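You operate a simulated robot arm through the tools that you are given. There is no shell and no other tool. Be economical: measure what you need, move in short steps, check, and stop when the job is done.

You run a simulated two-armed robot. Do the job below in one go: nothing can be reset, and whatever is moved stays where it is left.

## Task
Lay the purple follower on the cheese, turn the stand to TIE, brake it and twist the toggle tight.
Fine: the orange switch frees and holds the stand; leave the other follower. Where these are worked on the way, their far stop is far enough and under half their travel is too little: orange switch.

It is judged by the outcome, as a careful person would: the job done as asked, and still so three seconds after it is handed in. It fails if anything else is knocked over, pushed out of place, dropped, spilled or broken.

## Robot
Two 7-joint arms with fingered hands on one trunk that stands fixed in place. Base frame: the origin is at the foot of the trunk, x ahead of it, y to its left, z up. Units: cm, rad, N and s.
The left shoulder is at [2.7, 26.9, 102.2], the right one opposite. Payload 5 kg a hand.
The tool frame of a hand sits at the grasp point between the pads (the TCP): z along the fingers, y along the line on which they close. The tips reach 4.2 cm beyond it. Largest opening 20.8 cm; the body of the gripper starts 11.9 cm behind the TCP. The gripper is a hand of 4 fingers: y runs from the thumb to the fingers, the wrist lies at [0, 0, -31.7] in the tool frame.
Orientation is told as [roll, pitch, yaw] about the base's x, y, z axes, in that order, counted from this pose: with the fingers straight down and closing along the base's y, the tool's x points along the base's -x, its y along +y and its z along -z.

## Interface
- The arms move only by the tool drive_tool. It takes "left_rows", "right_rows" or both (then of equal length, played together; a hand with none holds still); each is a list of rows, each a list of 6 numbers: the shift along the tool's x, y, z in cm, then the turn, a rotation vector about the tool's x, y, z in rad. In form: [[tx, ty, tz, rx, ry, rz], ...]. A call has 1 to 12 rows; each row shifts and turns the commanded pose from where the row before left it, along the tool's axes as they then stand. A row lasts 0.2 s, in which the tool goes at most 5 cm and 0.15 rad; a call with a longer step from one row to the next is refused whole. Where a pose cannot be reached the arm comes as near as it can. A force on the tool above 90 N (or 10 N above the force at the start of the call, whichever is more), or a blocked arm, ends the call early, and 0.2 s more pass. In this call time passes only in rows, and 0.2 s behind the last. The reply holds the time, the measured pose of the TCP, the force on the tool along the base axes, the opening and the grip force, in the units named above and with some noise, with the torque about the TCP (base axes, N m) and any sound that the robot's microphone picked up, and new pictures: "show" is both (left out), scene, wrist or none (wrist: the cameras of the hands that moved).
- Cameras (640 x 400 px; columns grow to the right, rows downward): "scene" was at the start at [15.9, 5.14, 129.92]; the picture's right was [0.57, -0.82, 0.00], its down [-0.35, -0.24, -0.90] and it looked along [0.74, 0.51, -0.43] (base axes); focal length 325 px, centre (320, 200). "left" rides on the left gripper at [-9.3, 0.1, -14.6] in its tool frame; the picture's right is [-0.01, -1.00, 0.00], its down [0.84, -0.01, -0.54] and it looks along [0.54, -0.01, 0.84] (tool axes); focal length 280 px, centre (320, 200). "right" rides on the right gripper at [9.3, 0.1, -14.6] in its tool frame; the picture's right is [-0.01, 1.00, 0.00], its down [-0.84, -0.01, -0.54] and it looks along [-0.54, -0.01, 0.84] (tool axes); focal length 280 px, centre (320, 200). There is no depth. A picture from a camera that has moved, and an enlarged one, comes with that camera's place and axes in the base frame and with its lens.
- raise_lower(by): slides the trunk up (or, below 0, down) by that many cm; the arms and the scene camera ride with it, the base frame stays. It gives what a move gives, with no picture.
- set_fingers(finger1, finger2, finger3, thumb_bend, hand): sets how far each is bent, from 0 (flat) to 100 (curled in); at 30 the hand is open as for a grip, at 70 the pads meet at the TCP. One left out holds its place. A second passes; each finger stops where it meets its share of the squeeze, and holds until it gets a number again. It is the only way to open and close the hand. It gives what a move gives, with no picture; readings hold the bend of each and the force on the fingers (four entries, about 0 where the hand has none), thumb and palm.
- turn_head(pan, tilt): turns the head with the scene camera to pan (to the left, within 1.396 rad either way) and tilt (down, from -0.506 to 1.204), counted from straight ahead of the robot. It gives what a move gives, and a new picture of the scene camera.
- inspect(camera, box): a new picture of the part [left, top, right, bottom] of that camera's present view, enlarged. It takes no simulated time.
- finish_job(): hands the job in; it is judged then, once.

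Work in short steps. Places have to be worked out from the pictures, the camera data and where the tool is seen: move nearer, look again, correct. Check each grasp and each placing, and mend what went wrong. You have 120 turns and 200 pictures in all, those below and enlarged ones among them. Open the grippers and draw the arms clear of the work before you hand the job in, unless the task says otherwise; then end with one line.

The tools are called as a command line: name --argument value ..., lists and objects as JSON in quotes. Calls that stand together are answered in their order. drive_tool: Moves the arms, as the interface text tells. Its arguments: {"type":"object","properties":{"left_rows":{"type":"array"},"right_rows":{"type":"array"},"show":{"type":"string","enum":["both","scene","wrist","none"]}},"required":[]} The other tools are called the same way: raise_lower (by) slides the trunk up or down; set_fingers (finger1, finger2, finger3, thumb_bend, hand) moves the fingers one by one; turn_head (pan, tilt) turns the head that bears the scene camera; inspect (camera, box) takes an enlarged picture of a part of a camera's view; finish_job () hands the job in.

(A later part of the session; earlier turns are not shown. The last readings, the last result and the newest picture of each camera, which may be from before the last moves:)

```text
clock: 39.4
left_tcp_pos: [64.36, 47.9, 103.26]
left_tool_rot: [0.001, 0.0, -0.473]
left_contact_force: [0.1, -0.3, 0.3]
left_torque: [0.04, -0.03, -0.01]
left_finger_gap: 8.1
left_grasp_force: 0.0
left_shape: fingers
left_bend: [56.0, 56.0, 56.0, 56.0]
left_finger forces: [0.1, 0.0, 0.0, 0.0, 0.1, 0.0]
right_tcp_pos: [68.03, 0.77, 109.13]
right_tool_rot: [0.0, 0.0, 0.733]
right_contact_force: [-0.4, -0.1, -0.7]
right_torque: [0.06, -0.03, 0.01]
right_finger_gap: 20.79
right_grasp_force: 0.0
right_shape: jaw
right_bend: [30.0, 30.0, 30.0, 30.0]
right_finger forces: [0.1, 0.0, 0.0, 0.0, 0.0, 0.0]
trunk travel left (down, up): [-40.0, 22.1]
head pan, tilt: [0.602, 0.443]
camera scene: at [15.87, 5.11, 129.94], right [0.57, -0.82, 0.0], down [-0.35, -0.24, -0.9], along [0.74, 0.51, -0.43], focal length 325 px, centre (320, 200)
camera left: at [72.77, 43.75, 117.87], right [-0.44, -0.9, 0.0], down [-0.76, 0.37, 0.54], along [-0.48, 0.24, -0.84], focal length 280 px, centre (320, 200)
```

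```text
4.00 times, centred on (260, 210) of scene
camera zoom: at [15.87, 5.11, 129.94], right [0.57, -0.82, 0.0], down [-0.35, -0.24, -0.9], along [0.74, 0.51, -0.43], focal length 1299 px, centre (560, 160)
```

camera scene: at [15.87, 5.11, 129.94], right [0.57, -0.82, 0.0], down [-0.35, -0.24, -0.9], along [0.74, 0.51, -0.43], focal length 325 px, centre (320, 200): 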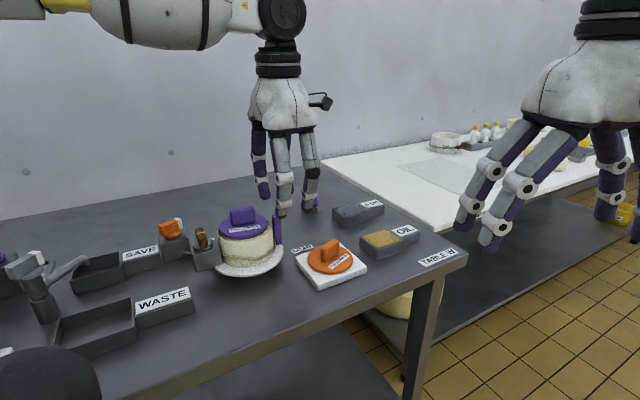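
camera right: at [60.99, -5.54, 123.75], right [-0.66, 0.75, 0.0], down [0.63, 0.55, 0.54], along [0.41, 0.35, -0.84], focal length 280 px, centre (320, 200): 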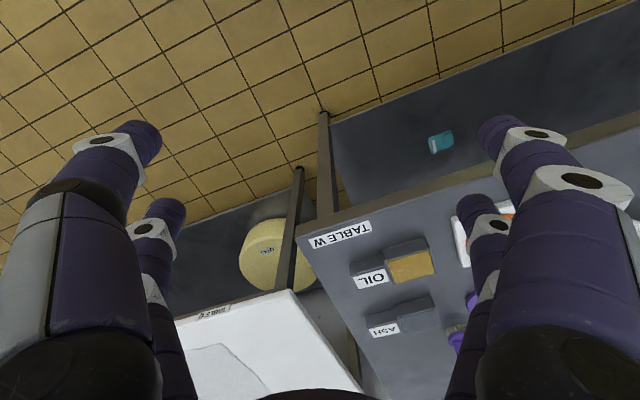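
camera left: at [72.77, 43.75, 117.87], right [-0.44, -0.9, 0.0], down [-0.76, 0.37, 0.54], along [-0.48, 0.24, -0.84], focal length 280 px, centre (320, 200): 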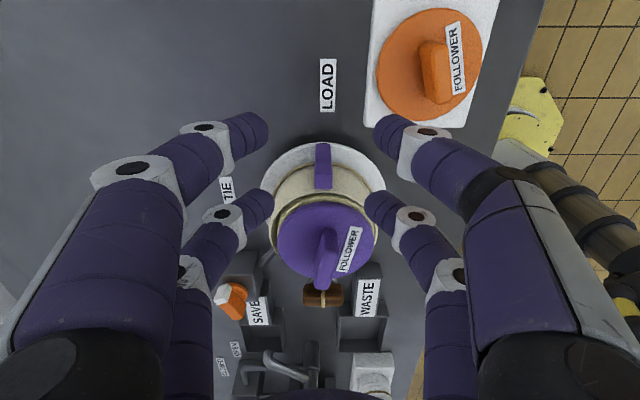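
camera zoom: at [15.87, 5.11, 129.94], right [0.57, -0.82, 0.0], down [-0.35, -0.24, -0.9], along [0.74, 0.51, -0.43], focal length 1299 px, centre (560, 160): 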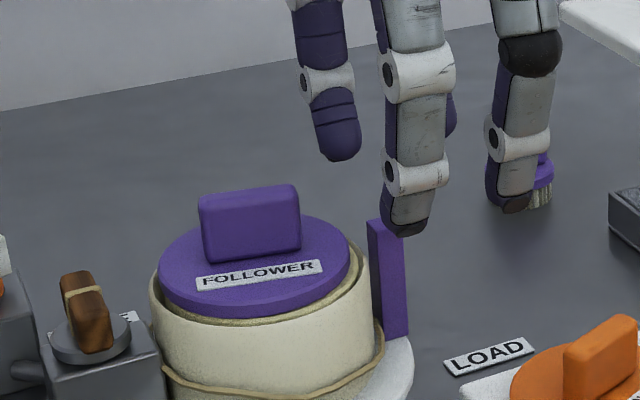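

The post is 0.35 cm off-centre. I'll shift slightly outward and sideways, descend to z ≈ 96.5 and close on the post with the inner finger pair.

drive_tool --left_rows '[[-0.5, -0.3, 1, 0, 0, 0], [0, 0, 2, 0, 0, 0], [0, 0, 2, 0, 0, 0], [0, 0, 1.7, 0, 0, 0], [0, 0, 0, 0, 0, 0]]' --show "none"

set_fingers --hand "left" --finger1 68 --finger2 68 --finger3 68 --thumb_bend 68

inspect --camera "left" --box '[200, 90, 440, 240]'

inspect --camera "scene" --box '[180, 180, 340, 280]'

```text
clock: 40.6
left_tcp_pos: [64.7, 47.32, 96.73]
left_tool_rot: [-0.001, 0.0, -0.472]
left_contact_force: [-0.2, -0.4, 0.5]
left_torque: [-0.03, -0.01, 0.03]
left_finger_gap: 8.05
left_grasp_force: 0.0
left_shape: fingers
left_bend: [56.0, 56.0, 56.0, 56.0]
left_finger forces: [0.0, 0.0, 0.0, 0.1, 0.1, 0.0]
right_tcp_pos: [68.12, 0.71, 108.95]
right_tool_rot: [0.0, -0.002, 0.732]
right_contact_force: [-0.7, -0.1, 0.7]
right_torque: [0.03, -0.02, -0.03]
right_finger_gap: 20.79
right_grasp_force: 0.1
right_shape: jaw
right_bend: [30.0, 30.0, 30.0, 30.0]
right_finger forces: [0.0, 0.0, 0.0, 0.1, 0.1, 0.0]
trunk travel left (down, up): [-40.0, 22.1]
head pan, tilt: [0.602, 0.443]
```

```text
clock: 41.6
left_tcp_pos: [64.7, 47.4, 96.72]
left_tool_rot: [-0.001, 0.0, -0.473]
left_contact_force: [0.5, -0.3, -0.2]
left_torque: [0.01, -0.08, -0.02]
left_finger_gap: 2.07
left_grasp_force: 1.3
left_shape: fingers
left_bend: [68.0, 67.0, 67.0, 68.0]
left_finger forces: [0.0, 1.4, 1.4, 0.0, 0.1, 0.0]
right_tcp_pos: [68.06, 0.76, 109.0]
right_tool_rot: [-0.001, 0.001, 0.733]
right_contact_force: [0.1, -0.5, -0.3]
right_torque: [0.0, 0.01, 0.02]
right_finger_gap: 20.79
right_grasp_force: 0.0
right_shape: jaw
right_bend: [30.0, 30.0, 30.0, 30.0]
right_finger forces: [0.0, 0.1, 0.1, 0.0, 0.0, 0.0]
trunk travel left (down, up): [-40.0, 22.1]
head pan, tilt: [0.602, 0.443]
```

```text
2.67 times, centred on (320, 165) of left
camera zoom: at [73.07, 43.28, 111.32], right [-0.44, -0.9, 0.0], down [-0.76, 0.37, 0.54], along [-0.48, 0.24, -0.84], focal length 748 px, centre (320, 293)
```

zoom: 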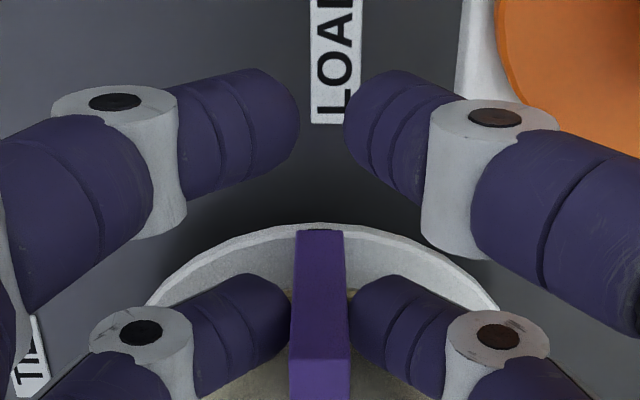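

```text
4.00 times, centred on (260, 230) of scene
camera zoom: at [15.9, 5.14, 129.92], right [0.57, -0.82, 0.0], down [-0.35, -0.24, -0.9], along [0.74, 0.51, -0.43], focal length 1299 px, centre (560, 80)
```

zoom: 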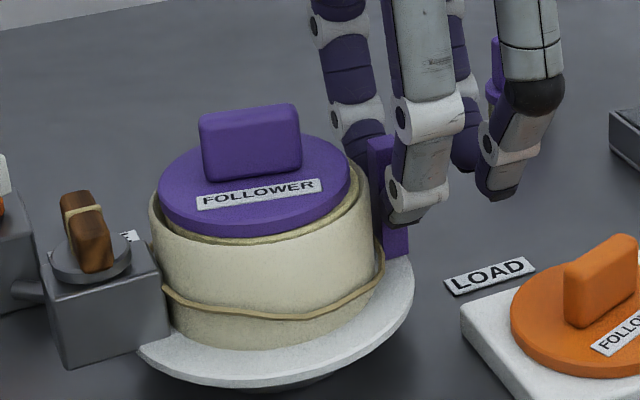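

The post is caged with light contact. I'll orbit about the stand centre, 4 rows (30°) first.

drive_tool --left_rows '[[0.085, 1.287, 0, 0, 0, -0.131], [0.085, 1.287, 0, 0, 0, -0.131], [0.085, 1.287, 0, 0, 0, -0.131], [0.085, 1.287, 0, 0, 0, -0.131], [0, 0, 0, 0, 0, 0]]' --show "none"

inspect --camera "left" --box '[200, 90, 440, 240]'

inspect --camera "scene" --box '[180, 180, 340, 280]'

```text
clock: 42.8
left_tcp_pos: [65.67, 52.27, 96.74]
left_tool_rot: [-0.001, 0.001, 0.052]
left_contact_force: [-1.4, 0.3, -0.3]
left_torque: [0.02, 0.01, -0.03]
left_finger_gap: 2.08
left_grasp_force: 1.0
left_shape: fingers
left_bend: [68.0, 67.0, 67.0, 68.0]
left_finger forces: [0.0, 1.5, 1.7, 0.0, 0.0, 0.0]
right_tcp_pos: [68.2, 0.82, 109.11]
right_tool_rot: [0.0, 0.0, 0.732]
right_contact_force: [0.0, 0.7, 0.7]
right_torque: [-0.01, 0.0, -0.04]
right_finger_gap: 20.8
right_grasp_force: 0.0
right_shape: jaw
right_bend: [30.0, 30.0, 30.0, 30.0]
right_finger forces: [0.1, 0.1, 0.0, 0.0, 0.1, 0.0]
trunk travel left (down, up): [-40.0, 22.1]
head pan, tilt: [0.602, 0.443]
```

```text
2.67 times, centred on (320, 165) of left
camera zoom: at [75.07, 53.02, 111.3], right [0.07, -1.0, 0.0], down [-0.84, -0.06, 0.54], along [-0.54, -0.04, -0.84], focal length 748 px, centre (320, 293)
```

zoom: 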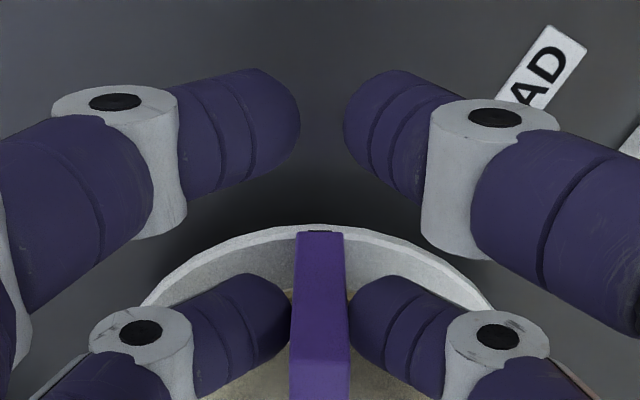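

```text
4.00 times, centred on (260, 230) of scene
camera zoom: at [15.89, 5.14, 129.92], right [0.57, -0.82, 0.0], down [-0.35, -0.24, -0.9], along [0.74, 0.51, -0.43], focal length 1299 px, centre (560, 80)
```

zoom: 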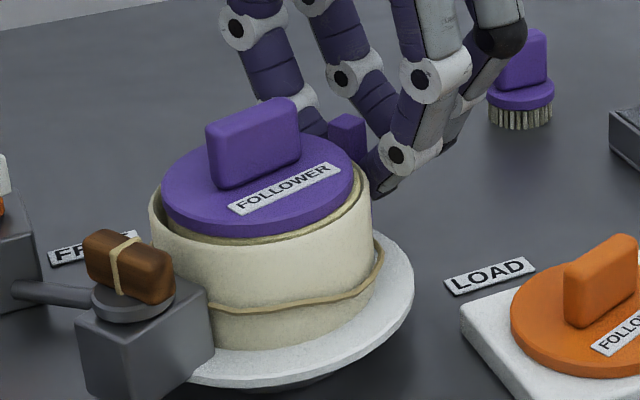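

The stand turns smoothly and carries the toggle box with it. I'll continue 5 more rows.

drive_tool --left_rows '[[0.085, 1.287, 0, 0, 0, -0.131], [0.085, 1.287, 0, 0, 0, -0.131], [0.085, 1.287, 0, 0, 0, -0.131], [0.085, 1.287, 0, 0, 0, -0.131], [0.085, 1.287, 0, 0, 0, -0.131], [0, 0, 0, 0, 0, 0]]' --show "wrist"

inspect --camera "scene" --box '[140, 170, 340, 295]'

```text
clock: 44.2
left_tcp_pos: [63.45, 57.98, 96.66]
left_tool_rot: [0.0, 0.001, 0.708]
left_contact_force: [0.7, 0.7, -0.7]
left_torque: [0.05, -0.07, 0.0]
left_finger_gap: 2.08
left_grasp_force: 1.8
left_shape: fingers
left_bend: [68.0, 67.0, 67.0, 68.0]
left_finger forces: [0.1, 1.3, 1.5, 0.0, 0.1, 0.0]
right_tcp_pos: [68.01, 0.81, 109.07]
right_tool_rot: [0.0, 0.001, 0.729]
right_contact_force: [0.0, 0.2, 0.9]
right_torque: [0.03, -0.01, 0.01]
right_finger_gap: 20.79
right_grasp_force: 0.1
right_shape: jaw
right_bend: [30.0, 30.0, 30.0, 30.0]
right_finger forces: [0.1, 0.0, 0.0, 0.0, 0.0, 0.0]
trunk travel left (down, up): [-40.0, 22.1]
head pan, tilt: [0.602, 0.443]
camera left: at [70.5, 64.34, 111.31], right [0.66, -0.75, 0.0], down [-0.63, -0.56, 0.54], along [-0.4, -0.36, -0.84], focal length 280 px, centre (320, 200)
```

left: 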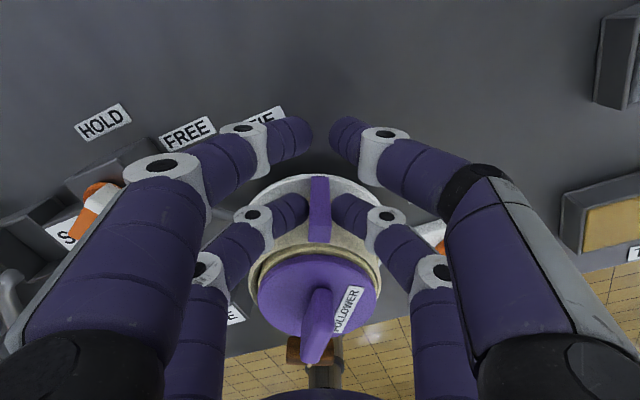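

```text
3.20 times, centred on (240, 232) of scene
camera zoom: at [15.9, 5.13, 129.91], right [0.57, -0.82, 0.0], down [-0.35, -0.24, -0.9], along [0.74, 0.51, -0.43], focal length 1039 px, centre (576, 96)
```

zoom: 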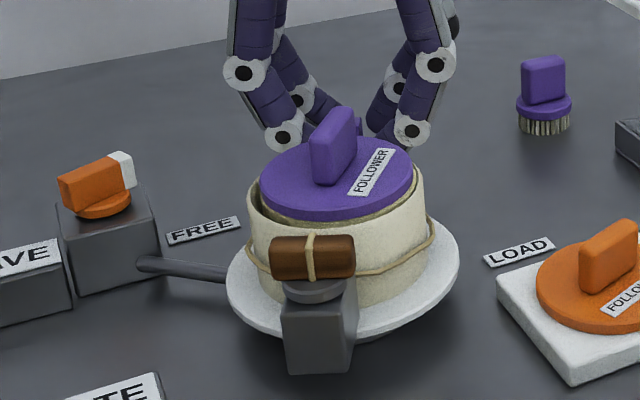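

At yaw 40.6°. I'll go another 22° and check against the TIE label.

drive_tool --left_rows '[[0.085, 1.287, 0, 0, 0, -0.131], [0.085, 1.287, 0, 0, 0, -0.131], [0.085, 1.287, 0, 0, 0, -0.131], [0, 0, 0, 0, 0, 0]]' --show "wrist"

inspect --camera "left" --box '[200, 60, 440, 210]'

inspect --camera "scene" --box '[140, 170, 340, 295]'

```text
clock: 45.2
left_tcp_pos: [60.22, 60.46, 96.86]
left_tool_rot: [-0.001, -0.002, 1.104]
left_contact_force: [1.4, 1.2, 0.4]
left_torque: [0.06, -0.03, 0.01]
left_finger_gap: 2.07
left_grasp_force: 1.5
left_shape: fingers
left_bend: [68.0, 67.0, 67.0, 68.0]
left_finger forces: [0.0, 1.4, 1.7, 0.0, 0.1, 0.0]
right_tcp_pos: [68.07, 0.72, 109.08]
right_tool_rot: [-0.001, -0.001, 0.73]
right_contact_force: [0.0, -0.3, 0.0]
right_torque: [0.0, -0.04, 0.03]
right_finger_gap: 20.8
right_grasp_force: 0.2
right_shape: jaw
right_bend: [30.0, 30.0, 30.0, 30.0]
right_finger forces: [0.1, 0.0, 0.0, 0.0, 0.0, 0.1]
trunk travel left (down, up): [-40.0, 22.1]
head pan, tilt: [0.602, 0.443]
camera left: at [64.45, 69.01, 111.3], right [0.9, -0.44, 0.0], down [-0.37, -0.76, 0.54], along [-0.24, -0.48, -0.84], focal length 280 px, centre (320, 200)
```

left: 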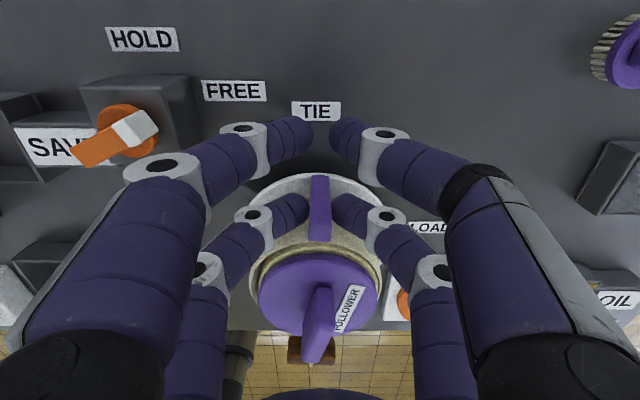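

```text
2.67 times, centred on (320, 135) of left
camera zoom: at [64.45, 69.01, 111.3], right [0.9, -0.44, 0.0], down [-0.37, -0.76, 0.54], along [-0.24, -0.48, -0.84], focal length 748 px, centre (320, 373)
```

zoom: 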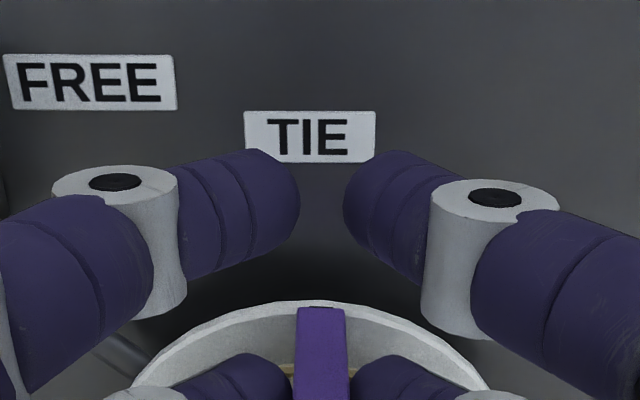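

```text
3.20 times, centred on (240, 232) of scene
camera zoom: at [15.89, 5.13, 129.92], right [0.57, -0.82, 0.0], down [-0.35, -0.24, -0.9], along [0.74, 0.51, -0.43], focal length 1039 px, centre (576, 96)
```

zoom: 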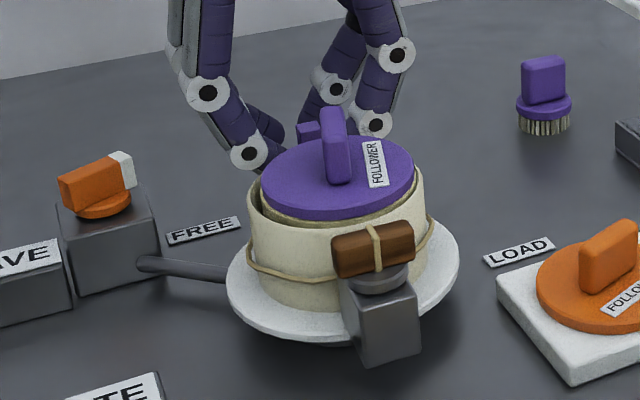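

The post is within about 3° of TIE. I'll add about 0.05 rad.

drive_tool --left_rows '[[0.01, 0.49, 0, 0, 0, -0.05], [0, 0, 0, 0, 0, 0]]' --show "none"

inspect --camera "left" --box '[200, 60, 440, 210]'

```text
clock: 45.8
left_tcp_pos: [59.75, 60.68, 96.69]
left_tool_rot: [0.0, 0.0, 1.151]
left_contact_force: [1.3, 0.8, -1.1]
left_torque: [0.08, -0.07, 0.0]
left_finger_gap: 2.05
left_grasp_force: 1.6
left_shape: fingers
left_bend: [68.0, 67.0, 67.0, 68.0]
left_finger forces: [0.2, 1.0, 1.9, 0.0, 0.0, 0.0]
right_tcp_pos: [68.07, 0.9, 109.02]
right_tool_rot: [-0.001, 0.0, 0.733]
right_contact_force: [-0.4, -0.4, -0.1]
right_torque: [0.04, -0.03, -0.02]
right_finger_gap: 20.77
right_grasp_force: 0.1
right_shape: jaw
right_bend: [30.0, 30.0, 30.0, 30.0]
right_finger forces: [0.0, 0.1, 0.0, 0.0, 0.0, 0.0]
trunk travel left (down, up): [-40.0, 22.1]
head pan, tilt: [0.602, 0.443]
```

```text
2.67 times, centred on (320, 135) of left
camera zoom: at [63.56, 69.42, 111.32], right [0.92, -0.39, 0.0], down [-0.33, -0.77, 0.54], along [-0.21, -0.5, -0.84], focal length 748 px, centre (320, 373)
```

zoom: 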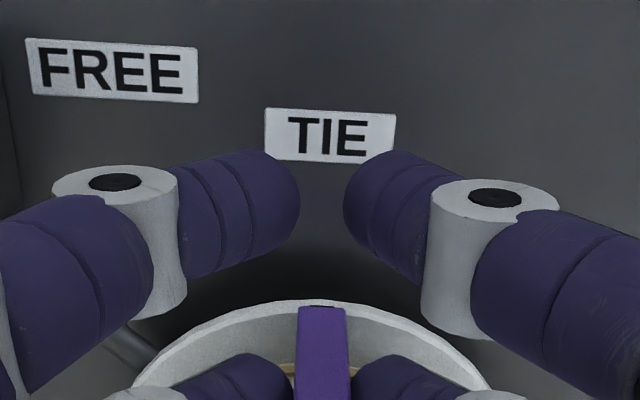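

The post points at TIE. I'll release it, lift and go back to the switch.

set_fingers --hand "left" --finger1 56 --finger2 56 --finger3 56 --thumb_bend 56

drive_tool --left_rows '[[0, 0, -3, 0, 0, 0], [0, 0, -4, 0, 0, 0], [0, 0, -4, 0, 0, 0], [-0.8, 3.3, -1, 0, 0, 0], [-0.8, 3.3, 0, 0, 0, 0], [-0.8, 3.3, 0, 0, 0, 0], [-0.7, 3.2, 0, 0, 0, 0], [0, 0, 0, 0, 0, 0]]' --show "none"

drive_tool --left_rows '[[0, 0, 0, 0, 0, 0.145], [0, 0, 0, 0, 0, 0.145], [0, 0, 0, 0, 0, 0.145], [0, 0, 0, 0, 0, 0.145], [0, 0, 0, 0, 0, 0.145], [0, 0, 0, 0, 0, 0.145], [0, 0, 0, 0, 0, 0.145], [0, 0, 0, 0, 0, 0.145], [0, 0, 2, 0, 0, 0.06], [0, 0, 3, 0, 0, 0], [0, 0, 3, 0, 0, 0], [0, 0, 0, 0, 0, 0]]'

inspect --camera "left" --box '[200, 70, 440, 220]'

inspect --camera "scene" --box '[140, 170, 340, 295]'

```text
clock: 46.8
left_tcp_pos: [59.8, 60.8, 96.86]
left_tool_rot: [0.001, 0.0, 1.15]
left_contact_force: [1.3, 0.4, 0.1]
left_torque: [-0.01, 0.01, -0.01]
left_finger_gap: 8.06
left_grasp_force: 0.1
left_shape: fingers
left_bend: [56.0, 56.0, 56.0, 56.0]
left_finger forces: [0.0, 0.0, 0.0, 0.0, 0.2, 0.0]
right_tcp_pos: [68.03, 0.83, 109.11]
right_tool_rot: [0.0, 0.001, 0.731]
right_contact_force: [-0.3, 0.2, 0.4]
right_torque: [-0.01, 0.01, -0.01]
right_finger_gap: 20.78
right_grasp_force: 0.0
right_shape: jaw
right_bend: [30.0, 30.0, 30.0, 30.0]
right_finger forces: [0.0, 0.0, 0.0, 0.1, 0.1, 0.0]
trunk travel left (down, up): [-40.0, 22.1]
head pan, tilt: [0.602, 0.443]
```

```text
clock: 48.6
left_tcp_pos: [49.17, 68.61, 108.76]
left_tool_rot: [0.0, 0.002, 1.149]
left_contact_force: [0.5, -0.1, 0.4]
left_torque: [0.02, 0.0, 0.0]
left_finger_gap: 8.07
left_grasp_force: 0.2
left_shape: fingers
left_bend: [56.0, 56.0, 56.0, 56.0]
left_finger forces: [0.0, 0.0, 0.0, 0.0, 0.0, 0.1]
right_tcp_pos: [68.08, 0.68, 109.05]
right_tool_rot: [0.001, 0.0, 0.73]
right_contact_force: [0.4, -0.2, -0.2]
right_torque: [0.05, 0.01, 0.05]
right_finger_gap: 20.76
right_grasp_force: 0.1
right_shape: jaw
right_bend: [30.0, 30.0, 30.0, 30.0]
right_finger forces: [0.1, 0.1, 0.1, 0.0, 0.1, 0.0]
trunk travel left (down, up): [-40.0, 22.1]
head pan, tilt: [0.602, 0.443]
```

```text
clock: 51.2
left_tcp_pos: [49.26, 68.9, 100.51]
left_tool_rot: [0.0, 0.0, -0.069]
left_contact_force: [-1.0, -0.3, 0.4]
left_torque: [0.02, 0.0, 0.0]
left_finger_gap: 8.07
left_grasp_force: 0.1
left_shape: fingers
left_bend: [56.0, 56.0, 56.0, 56.0]
left_finger forces: [0.1, 0.0, 0.0, 0.1, 0.0, 0.0]
right_tcp_pos: [68.14, 0.81, 109.07]
right_tool_rot: [0.0, 0.001, 0.732]
right_contact_force: [-0.1, -0.6, -0.4]
right_torque: [0.02, 0.04, 0.02]
right_finger_gap: 20.8
right_grasp_force: 0.1
right_shape: jaw
right_bend: [30.0, 30.0, 30.0, 30.0]
right_finger forces: [0.0, 0.0, 0.0, 0.1, 0.0, 0.0]
trunk travel left (down, up): [-40.0, 22.1]
head pan, tilt: [0.602, 0.443]
camera scene: at [15.89, 5.12, 129.93], right [0.57, -0.82, 0.0], down [-0.35, -0.24, -0.9], along [0.74, 0.51, -0.43], focal length 325 px, centre (320, 200)
camera left: at [58.62, 68.43, 115.12], right [-0.06, -1.0, 0.0], down [-0.84, 0.05, 0.54], along [-0.54, 0.03, -0.84], focal length 280 px, centre (320, 200)
```

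scene: 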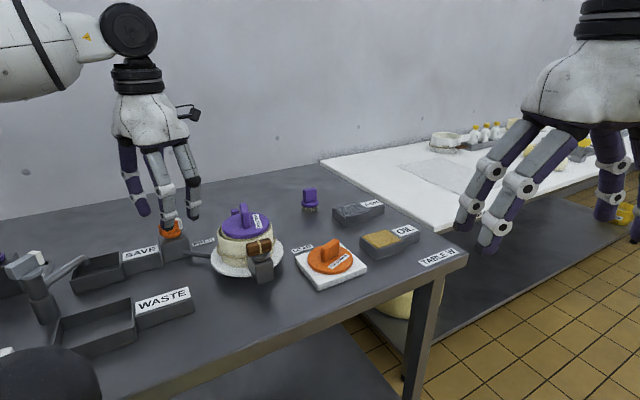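
left: 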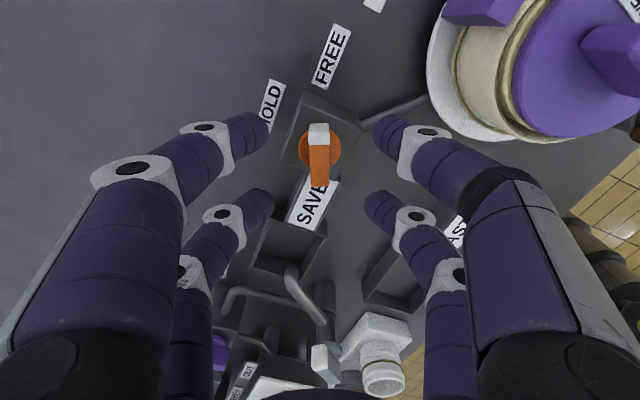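

```text
2.67 times, centred on (320, 145) of left
camera zoom: at [58.62, 68.43, 115.12], right [-0.06, -1.0, 0.0], down [-0.84, 0.05, 0.54], along [-0.54, 0.03, -0.84], focal length 748 px, centre (320, 347)
```

zoom: 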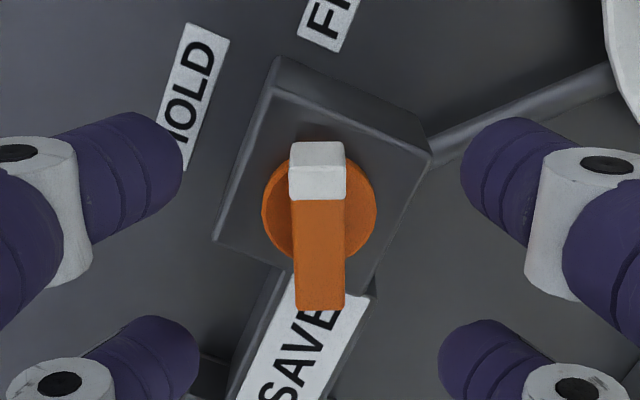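

```text
3.20 times, centred on (240, 232) of scene
camera zoom: at [15.89, 5.12, 129.93], right [0.57, -0.82, 0.0], down [-0.35, -0.24, -0.9], along [0.74, 0.51, -0.43], focal length 1039 px, centre (576, 96)
```

zoom: 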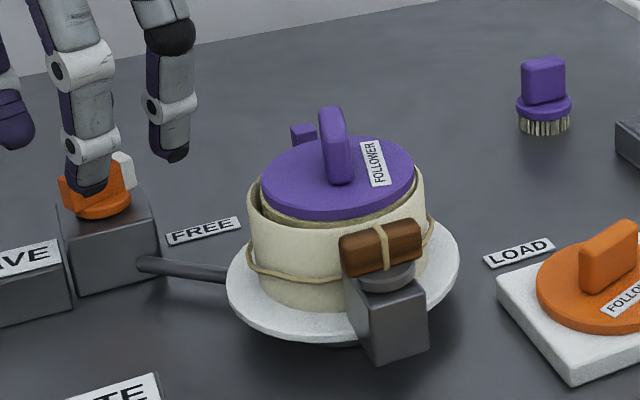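

The bar is aligned at −4°. I'll lower, grip and turn counter-clockwise to HOLD.

drive_tool --left_rows '[[-0.1, 0, 1.2, 0, 0, 0], [0, 0, 1.1, 0, 0, 0], [0, 0, 1, 0, 0, 0], [0, 0, 0, 0, 0, 0]]' --show "none"

set_fingers --hand "left" --finger1 73 --finger2 73 --finger3 73 --thumb_bend 73

drive_tool --left_rows '[[0, 0, 0, 0, 0, -0.14], [0, 0, 0, 0, 0, -0.14], [0, 0, 0, 0, 0, -0.14], [0, 0, 0, 0, 0, -0.14], [0, 0, 0, 0, 0, -0.14], [0, 0, 0, 0, 0, -0.14], [0, 0, 0, 0, 0, -0.14], [0, 0, 0, 0, 0, -0.14], [0, 0, 0, 0, 0, -0.1], [0, 0, 0, 0, 0, 0]]' --show "none"

inspect --camera "left" --box '[200, 70, 440, 220]'

```text
clock: 52.2
left_tcp_pos: [49.19, 68.87, 97.19]
left_tool_rot: [0.001, -0.001, -0.069]
left_contact_force: [0.0, -0.5, -0.1]
left_torque: [0.01, -0.02, 0.0]
left_finger_gap: 8.1
left_grasp_force: 0.1
left_shape: fingers
left_bend: [56.0, 56.0, 56.0, 56.0]
left_finger forces: [0.0, 0.0, 0.0, 0.0, 0.1, 0.0]
right_tcp_pos: [68.11, 0.68, 109.05]
right_tool_rot: [0.001, 0.0, 0.73]
right_contact_force: [-0.7, -0.4, 0.1]
right_torque: [-0.01, 0.0, -0.01]
right_finger_gap: 20.8
right_grasp_force: 0.1
right_shape: jaw
right_bend: [30.0, 30.0, 30.0, 30.0]
right_finger forces: [0.0, 0.0, 0.1, 0.0, 0.1, 0.1]
trunk travel left (down, up): [-40.0, 22.1]
head pan, tilt: [0.602, 0.443]
```

```text
clock: 53.2
left_tcp_pos: [49.2, 68.87, 97.06]
left_tool_rot: [0.0, 0.001, -0.069]
left_contact_force: [0.7, -1.4, -10.6]
left_torque: [-0.05, -0.03, 0.0]
left_finger_gap: 1.56
left_grasp_force: 13.9
left_shape: fingers
left_bend: [68.0, 68.0, 68.0, 69.0]
left_finger forces: [6.0, 6.4, 7.0, 0.1, 7.4, 0.0]
right_tcp_pos: [68.08, 0.84, 109.04]
right_tool_rot: [-0.001, 0.0, 0.731]
right_contact_force: [0.6, -0.1, 0.2]
right_torque: [-0.02, -0.01, -0.01]
right_finger_gap: 20.78
right_grasp_force: 0.0
right_shape: jaw
right_bend: [30.0, 30.0, 30.0, 30.0]
right_finger forces: [0.0, 0.0, 0.0, 0.0, 0.1, 0.0]
trunk travel left (down, up): [-40.0, 22.1]
head pan, tilt: [0.602, 0.443]
```

```text
clock: 55.4
left_tcp_pos: [49.43, 69.05, 97.47]
left_tool_rot: [-0.001, 0.001, 1.151]
left_contact_force: [1.3, 14.3, -7.8]
left_torque: [0.42, -0.13, -0.27]
left_finger_gap: 1.16
left_grasp_force: 14.8
left_shape: fingers
left_bend: [68.0, 66.0, 69.0, 71.0]
left_finger forces: [10.4, 9.2, 4.0, 0.0, 6.9, 0.1]
right_tcp_pos: [68.16, 0.93, 109.02]
right_tool_rot: [0.0, 0.001, 0.732]
right_contact_force: [-1.0, -0.4, -0.6]
right_torque: [0.02, -0.01, -0.01]
right_finger_gap: 20.78
right_grasp_force: 0.1
right_shape: jaw
right_bend: [30.0, 30.0, 30.0, 30.0]
right_finger forces: [0.0, 0.0, 0.0, 0.0, 0.0, 0.1]
trunk travel left (down, up): [-40.0, 22.1]
head pan, tilt: [0.602, 0.443]
```

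```text
2.67 times, centred on (320, 145) of left
camera zoom: at [53.08, 77.71, 111.97], right [0.92, -0.39, 0.0], down [-0.33, -0.78, 0.54], along [-0.21, -0.49, -0.84], focal length 748 px, centre (320, 347)
```

zoom: 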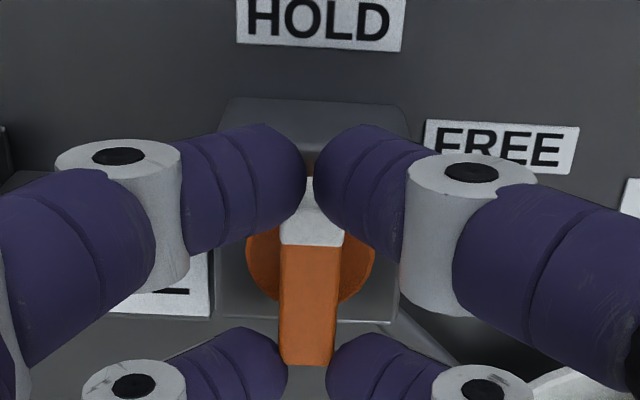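

The bar is back at HOLD, at about 62°. I'll release, lift and verify.

set_fingers --hand "left" --finger1 56 --finger2 56 --finger3 56 --thumb_bend 56

drive_tool --left_rows '[[0, 0, -3, 0, 0, 0], [0, 0, -4, 0, 0, 0], [0, 0, -5, 0, 0, 0], [0, 0, 0, 0, 0, 0]]' --show "none"

inspect --camera "left" --box '[200, 50, 440, 200]'

inspect --camera "scene" --box '[200, 190, 312, 260]'

```text
clock: 56.4
left_tcp_pos: [49.35, 68.94, 97.55]
left_tool_rot: [0.0, 0.001, 1.15]
left_contact_force: [-0.5, 0.7, 0.3]
left_torque: [0.01, -0.01, -0.03]
left_finger_gap: 8.07
left_grasp_force: 0.1
left_shape: fingers
left_bend: [56.0, 56.0, 56.0, 56.0]
left_finger forces: [0.0, 0.1, 0.0, 0.0, 0.1, 0.1]
right_tcp_pos: [68.01, 0.79, 108.99]
right_tool_rot: [0.0, -0.002, 0.731]
right_contact_force: [1.1, -0.1, 0.0]
right_torque: [0.01, 0.04, 0.02]
right_finger_gap: 20.81
right_grasp_force: 0.0
right_shape: jaw
right_bend: [30.0, 30.0, 30.0, 30.0]
right_finger forces: [0.0, 0.0, 0.0, 0.1, 0.1, 0.0]
trunk travel left (down, up): [-40.0, 22.1]
head pan, tilt: [0.602, 0.443]
```

```text
clock: 57.4
left_tcp_pos: [49.21, 68.95, 109.32]
left_tool_rot: [-0.002, 0.0, 1.15]
left_contact_force: [-0.7, -0.2, -0.7]
left_torque: [-0.05, 0.01, 0.04]
left_finger_gap: 8.06
left_grasp_force: 0.0
left_shape: fingers
left_bend: [56.0, 56.0, 56.0, 56.0]
left_finger forces: [0.0, 0.1, 0.0, 0.0, 0.1, 0.1]
right_tcp_pos: [68.18, 0.86, 108.85]
right_tool_rot: [-0.002, 0.002, 0.733]
right_contact_force: [-0.8, 0.4, -0.2]
right_torque: [-0.07, 0.01, -0.02]
right_finger_gap: 20.81
right_grasp_force: 0.1
right_shape: jaw
right_bend: [30.0, 30.0, 30.0, 30.0]
right_finger forces: [0.0, 0.0, 0.0, 0.1, 0.0, 0.0]
trunk travel left (down, up): [-40.0, 22.1]
head pan, tilt: [0.602, 0.443]
```

```text
2.67 times, centred on (320, 125) of left
camera zoom: at [53.05, 77.63, 123.8], right [0.92, -0.39, 0.0], down [-0.33, -0.77, 0.54], along [-0.21, -0.5, -0.84], focal length 748 px, centre (320, 400)
```

zoom: 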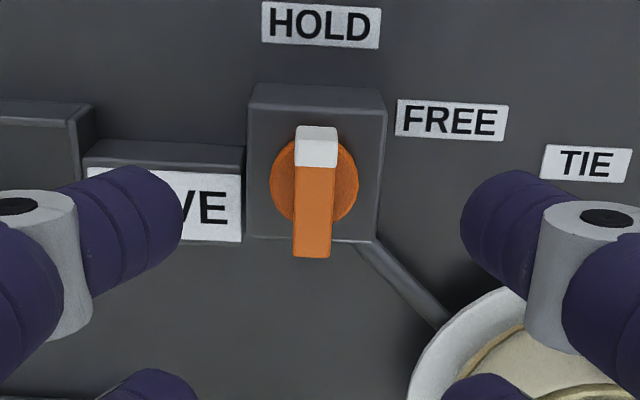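

```text
5.71 times, centred on (256, 225) of scene
camera zoom: at [15.92, 5.19, 129.89], right [0.57, -0.82, 0.0], down [-0.35, -0.24, -0.9], along [0.74, 0.51, -0.43], focal length 1855 px, centre (686, 57)
```

zoom: 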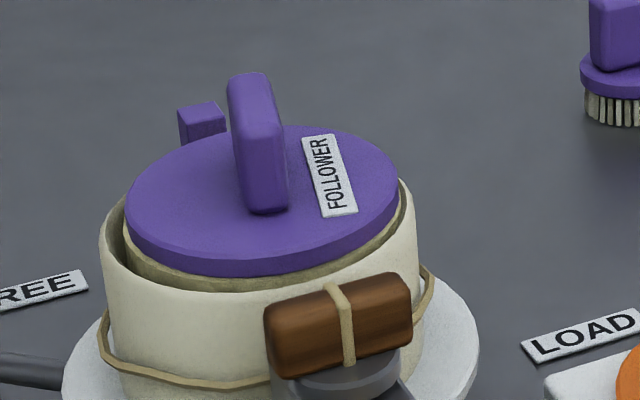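

HOLD is set and the post stays at TIE. I'll move the left hand over the toggle, around (53, 45.5), to look at it from above.

drive_tool --left_rows '[[3.3, -2.2, 0, 0, 0, 0], [3.3, -2.2, 0, 0, 0, 0], [3.3, -2.2, 0, 0, 0, 0], [3.3, -2.2, 0, 0, 0, 0], [3.3, -2.2, 0, 0, 0, 0], [3.3, -2.2, 0, 0, 0, 0], [0, 0, 0, 0, 0, 0]]'

inspect --camera "left" --box '[200, 50, 440, 200]'

```text
clock: 59.0
left_tcp_pos: [53.26, 45.6, 109.37]
left_tool_rot: [0.0, 0.001, 1.152]
left_contact_force: [0.4, 0.7, 0.5]
left_torque: [-0.07, -0.03, 0.01]
left_finger_gap: 8.07
left_grasp_force: 0.0
left_shape: fingers
left_bend: [56.0, 56.0, 56.0, 56.0]
left_finger forces: [0.1, 0.0, 0.0, 0.1, 0.0, 0.0]
right_tcp_pos: [68.03, 0.89, 109.07]
right_tool_rot: [0.001, -0.001, 0.734]
right_contact_force: [-0.1, 1.1, 0.8]
right_torque: [-0.03, 0.0, 0.01]
right_finger_gap: 20.79
right_grasp_force: 0.1
right_shape: jaw
right_bend: [30.0, 30.0, 30.0, 30.0]
right_finger forces: [0.0, 0.0, 0.1, 0.1, 0.0, 0.0]
trunk travel left (down, up): [-40.0, 22.1]
head pan, tilt: [0.602, 0.443]
camera scene: at [15.9, 5.17, 129.91], right [0.57, -0.82, 0.0], down [-0.35, -0.24, -0.9], along [0.74, 0.51, -0.43], focal length 325 px, centre (320, 200)
camera left: at [56.94, 54.31, 123.91], right [0.92, -0.39, 0.0], down [-0.33, -0.77, 0.54], along [-0.21, -0.5, -0.84], focal length 280 px, centre (320, 200)
```

scene: 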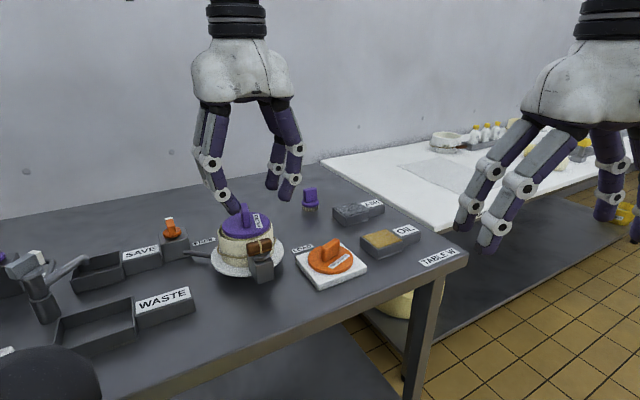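
left: 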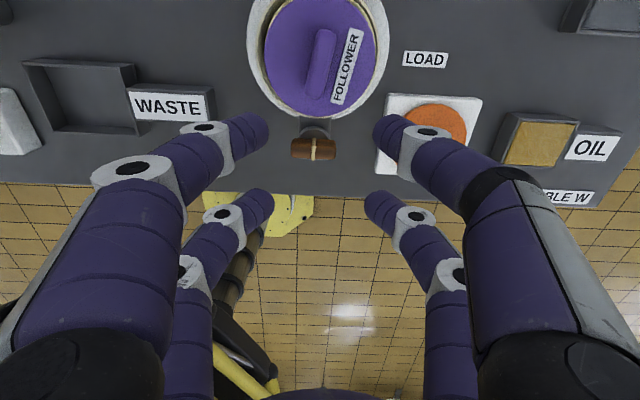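

```text
2.67 times, centred on (320, 125) of left
camera zoom: at [56.94, 54.31, 123.91], right [0.92, -0.39, 0.0], down [-0.33, -0.77, 0.54], along [-0.21, -0.5, -0.84], focal length 748 px, centre (320, 400)
```

zoom: 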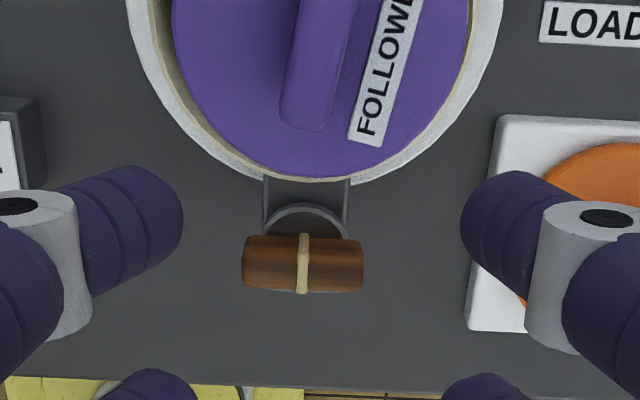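

The toggle bar is centred near (52, 44), tangential to the stand (heading −23°), top about z = 96. I'll yaw to −0.40 to close across it and narrow the fingers so the inner pair clears the hoop.

drive_tool --left_rows '[[0, 0, 0, 0, 0, 0.141], [0, 0, 0, 0, 0, 0.141], [0, 0, 0, 0, 0, 0.141], [0, 0, 0, 0, 0, 0.141], [0, 0, 0, 0, 0, 0.141], [0, 0, 0, 0, 0, 0.141], [0, 0, 0, 0, 0, 0.141], [0, 0, 0, 0, 0, 0.141], [0, 0, 0, 0, 0, 0.141], [0, 0, 0, 0, 0, 0.141], [0.6, -1.9, 0, 0, 0, 0.141], [0, 0, 2, 0, 0, 0]]' --show "none"

set_fingers --hand "left" --finger1 63 --finger2 63 --finger3 63 --thumb_bend 63

inspect --camera "left" --box '[200, 60, 440, 210]'

inspect --camera "scene" --box '[180, 170, 340, 270]'

```text
clock: 61.6
left_tcp_pos: [52.07, 43.89, 107.26]
left_tool_rot: [0.0, 0.0, -0.401]
left_contact_force: [0.3, 0.0, 0.8]
left_torque: [-0.02, -0.02, 0.0]
left_finger_gap: 8.07
left_grasp_force: 0.1
left_shape: fingers
left_bend: [56.0, 56.0, 56.0, 56.0]
left_finger forces: [0.0, 0.1, 0.0, 0.0, 0.1, 0.0]
right_tcp_pos: [68.14, 0.88, 109.0]
right_tool_rot: [0.0, 0.0, 0.73]
right_contact_force: [-0.4, 0.7, -1.0]
right_torque: [-0.04, 0.07, -0.02]
right_finger_gap: 20.81
right_grasp_force: 0.0
right_shape: jaw
right_bend: [30.0, 30.0, 30.0, 30.0]
right_finger forces: [0.0, 0.0, 0.0, 0.1, 0.0, 0.0]
trunk travel left (down, up): [-40.0, 22.1]
head pan, tilt: [0.602, 0.443]
```

```text
clock: 62.6
left_tcp_pos: [52.1, 43.72, 107.39]
left_tool_rot: [-0.001, 0.001, -0.4]
left_contact_force: [-0.3, -0.5, 0.0]
left_torque: [0.02, 0.04, 0.01]
left_finger_gap: 4.54
left_grasp_force: 0.0
left_shape: fingers
left_bend: [63.0, 63.0, 63.0, 63.0]
left_finger forces: [0.1, 0.1, 0.1, 0.1, 0.0, 0.1]
right_tcp_pos: [68.06, 0.76, 109.11]
right_tool_rot: [0.0, 0.0, 0.731]
right_contact_force: [0.1, 0.1, -0.6]
right_torque: [-0.02, -0.02, 0.03]
right_finger_gap: 20.81
right_grasp_force: 0.0
right_shape: jaw
right_bend: [30.0, 30.0, 30.0, 30.0]
right_finger forces: [0.0, 0.0, 0.1, 0.0, 0.1, 0.1]
trunk travel left (down, up): [-40.0, 22.1]
head pan, tilt: [0.602, 0.443]
```

```text
2.67 times, centred on (320, 135) of left
camera zoom: at [60.87, 40.25, 121.91], right [-0.38, -0.93, 0.0], down [-0.78, 0.32, 0.54], along [-0.5, 0.2, -0.84], focal length 748 px, centre (320, 373)
```

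zoom: 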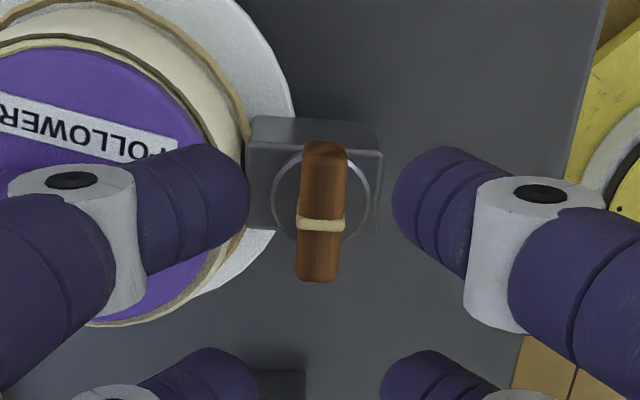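

```text
4.00 times, centred on (260, 220) of scene
camera zoom: at [15.91, 5.14, 129.91], right [0.57, -0.82, 0.0], down [-0.35, -0.24, -0.9], along [0.74, 0.51, -0.43], focal length 1299 px, centre (560, 120)
```

zoom: 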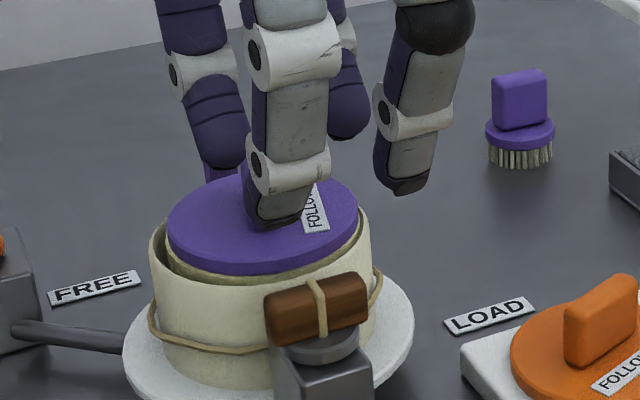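

The toggle pivot is near (51.65, 43.9). I'll narrow the fingers more, centre along the bar and descend.

set_fingers --hand "left" --finger1 66 --finger2 66 --finger3 66 --thumb_bend 66

drive_tool --left_rows '[[0.45, 0, 1.5, 0, 0, 0], [0, 0, 2, 0, 0, 0], [0, 0, 1.5, 0, 0, 0], [0, 0, 1, 0, 0, 0], [0, 0, 0, 0, 0, 0]]' --show "none"

inspect --camera "left" --box '[200, 80, 440, 230]'

inspect --camera "scene" --box '[180, 180, 340, 280]'

```text
clock: 63.6
left_tcp_pos: [52.08, 43.69, 107.42]
left_tool_rot: [0.0, 0.001, -0.401]
left_contact_force: [0.2, -0.3, -1.4]
left_torque: [0.02, 0.0, 0.02]
left_finger_gap: 3.06
left_grasp_force: 0.1
left_shape: fingers
left_bend: [66.0, 66.0, 66.0, 66.0]
left_finger forces: [0.0, 0.0, 0.0, 0.0, 0.1, 0.0]
right_tcp_pos: [68.19, 0.75, 108.94]
right_tool_rot: [0.0, -0.001, 0.731]
right_contact_force: [0.6, 0.1, -0.1]
right_torque: [-0.03, -0.03, -0.02]
right_finger_gap: 20.78
right_grasp_force: 0.0
right_shape: jaw
right_bend: [30.0, 30.0, 30.0, 30.0]
right_finger forces: [0.0, 0.0, 0.0, 0.0, 0.0, 0.0]
trunk travel left (down, up): [-40.0, 22.1]
head pan, tilt: [0.602, 0.443]
```

```text
clock: 64.8
left_tcp_pos: [51.78, 43.78, 101.28]
left_tool_rot: [0.0, 0.0, -0.402]
left_contact_force: [0.0, 0.2, 0.0]
left_torque: [-0.02, 0.0, 0.0]
left_finger_gap: 3.08
left_grasp_force: 0.1
left_shape: fingers
left_bend: [66.0, 66.0, 66.0, 66.0]
left_finger forces: [0.0, 0.0, 0.0, 0.0, 0.1, 0.1]
right_tcp_pos: [68.12, 0.82, 109.08]
right_tool_rot: [0.0, 0.0, 0.73]
right_contact_force: [-0.3, 0.5, -0.7]
right_torque: [0.0, 0.02, -0.01]
right_finger_gap: 20.79
right_grasp_force: 0.1
right_shape: jaw
right_bend: [30.0, 30.0, 30.0, 30.0]
right_finger forces: [0.1, 0.1, 0.0, 0.0, 0.0, 0.0]
trunk travel left (down, up): [-40.0, 22.1]
head pan, tilt: [0.602, 0.443]
```

```text
2.67 times, centred on (320, 155) of left
camera zoom: at [60.37, 40.36, 115.81], right [-0.38, -0.93, 0.0], down [-0.78, 0.32, 0.54], along [-0.5, 0.2, -0.84], focal length 748 px, centre (320, 320)
```

zoom: 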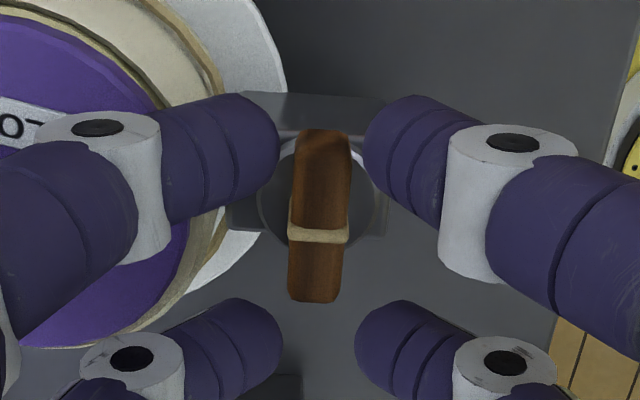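

```text
4.00 times, centred on (260, 230) of scene
camera zoom: at [15.89, 5.13, 129.92], right [0.57, -0.82, 0.0], down [-0.35, -0.24, -0.9], along [0.74, 0.51, -0.43], focal length 1299 px, centre (560, 80)
```

zoom: 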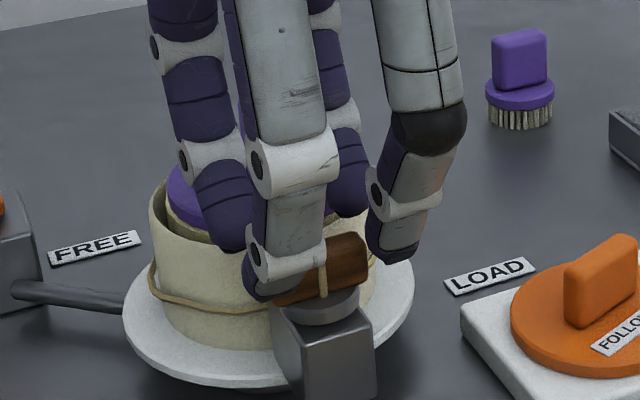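

The lower finger pair is just off the bar end. I'll shift −0.8 cm along tool x, lower 1.2 cm and close.

drive_tool --left_rows '[[-0.8, 0, 0, 0, 0, 0], [0, 0, 0.6, 0, 0, 0], [0, 0, 0.6, 0, 0, 0], [0, 0, 0, 0, 0, 0]]' --show "none"

set_fingers --hand "left" --finger1 74 --finger2 74 --finger3 74 --thumb_bend 74

inspect --camera "left" --box '[200, 80, 440, 230]'

inspect --camera "scene" --box '[180, 180, 340, 280]'

```text
clock: 65.8
left_tcp_pos: [52.46, 43.64, 100.09]
left_tool_rot: [0.001, 0.0, -0.401]
left_contact_force: [0.2, 0.2, -0.3]
left_torque: [0.0, 0.01, -0.04]
left_finger_gap: 3.07
left_grasp_force: 0.1
left_shape: fingers
left_bend: [66.0, 66.0, 66.0, 66.0]
left_finger forces: [0.1, 0.0, 0.1, 0.0, 0.1, 0.0]
right_tcp_pos: [68.09, 0.83, 109.08]
right_tool_rot: [0.0, 0.003, 0.731]
right_contact_force: [-0.6, 0.5, -0.2]
right_torque: [-0.02, 0.03, 0.0]
right_finger_gap: 20.79
right_grasp_force: 0.1
right_shape: jaw
right_bend: [30.0, 30.0, 30.0, 30.0]
right_finger forces: [0.0, 0.0, 0.1, 0.0, 0.0, 0.0]
trunk travel left (down, up): [-40.0, 22.1]
head pan, tilt: [0.602, 0.443]
```

```text
clock: 66.8
left_tcp_pos: [52.46, 43.53, 100.17]
left_tool_rot: [-0.001, 0.0, -0.401]
left_contact_force: [0.2, 0.7, -4.5]
left_torque: [-0.04, -0.09, 0.0]
left_finger_gap: 0.56
left_grasp_force: 6.3
left_shape: fingers
left_bend: [72.0, 68.0, 68.0, 72.0]
left_finger forces: [0.1, 6.5, 6.5, 0.0, 0.0, 0.0]
right_tcp_pos: [67.99, 0.76, 109.03]
right_tool_rot: [0.0, 0.001, 0.731]
right_contact_force: [0.0, 0.2, -0.1]
right_torque: [-0.02, 0.02, -0.01]
right_finger_gap: 20.8
right_grasp_force: 0.1
right_shape: jaw
right_bend: [30.0, 30.0, 30.0, 30.0]
right_finger forces: [0.1, 0.0, 0.0, 0.0, 0.1, 0.0]
trunk travel left (down, up): [-40.0, 22.1]
head pan, tilt: [0.602, 0.443]
```

```text
2.67 times, centred on (320, 155) of left
camera zoom: at [61.17, 40.19, 114.64], right [-0.38, -0.93, 0.0], down [-0.78, 0.32, 0.54], along [-0.5, 0.2, -0.84], focal length 748 px, centre (320, 320)
```

zoom: 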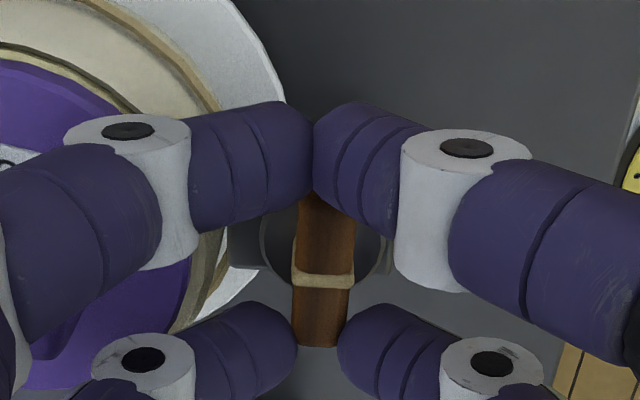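

```text
4.00 times, centred on (260, 230) of scene
camera zoom: at [15.91, 5.15, 129.91], right [0.57, -0.82, 0.0], down [-0.35, -0.24, -0.9], along [0.74, 0.51, -0.43], focal length 1299 px, centre (560, 80)
```

zoom: 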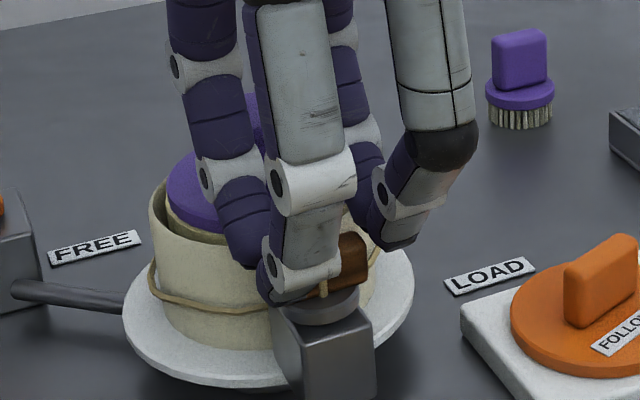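

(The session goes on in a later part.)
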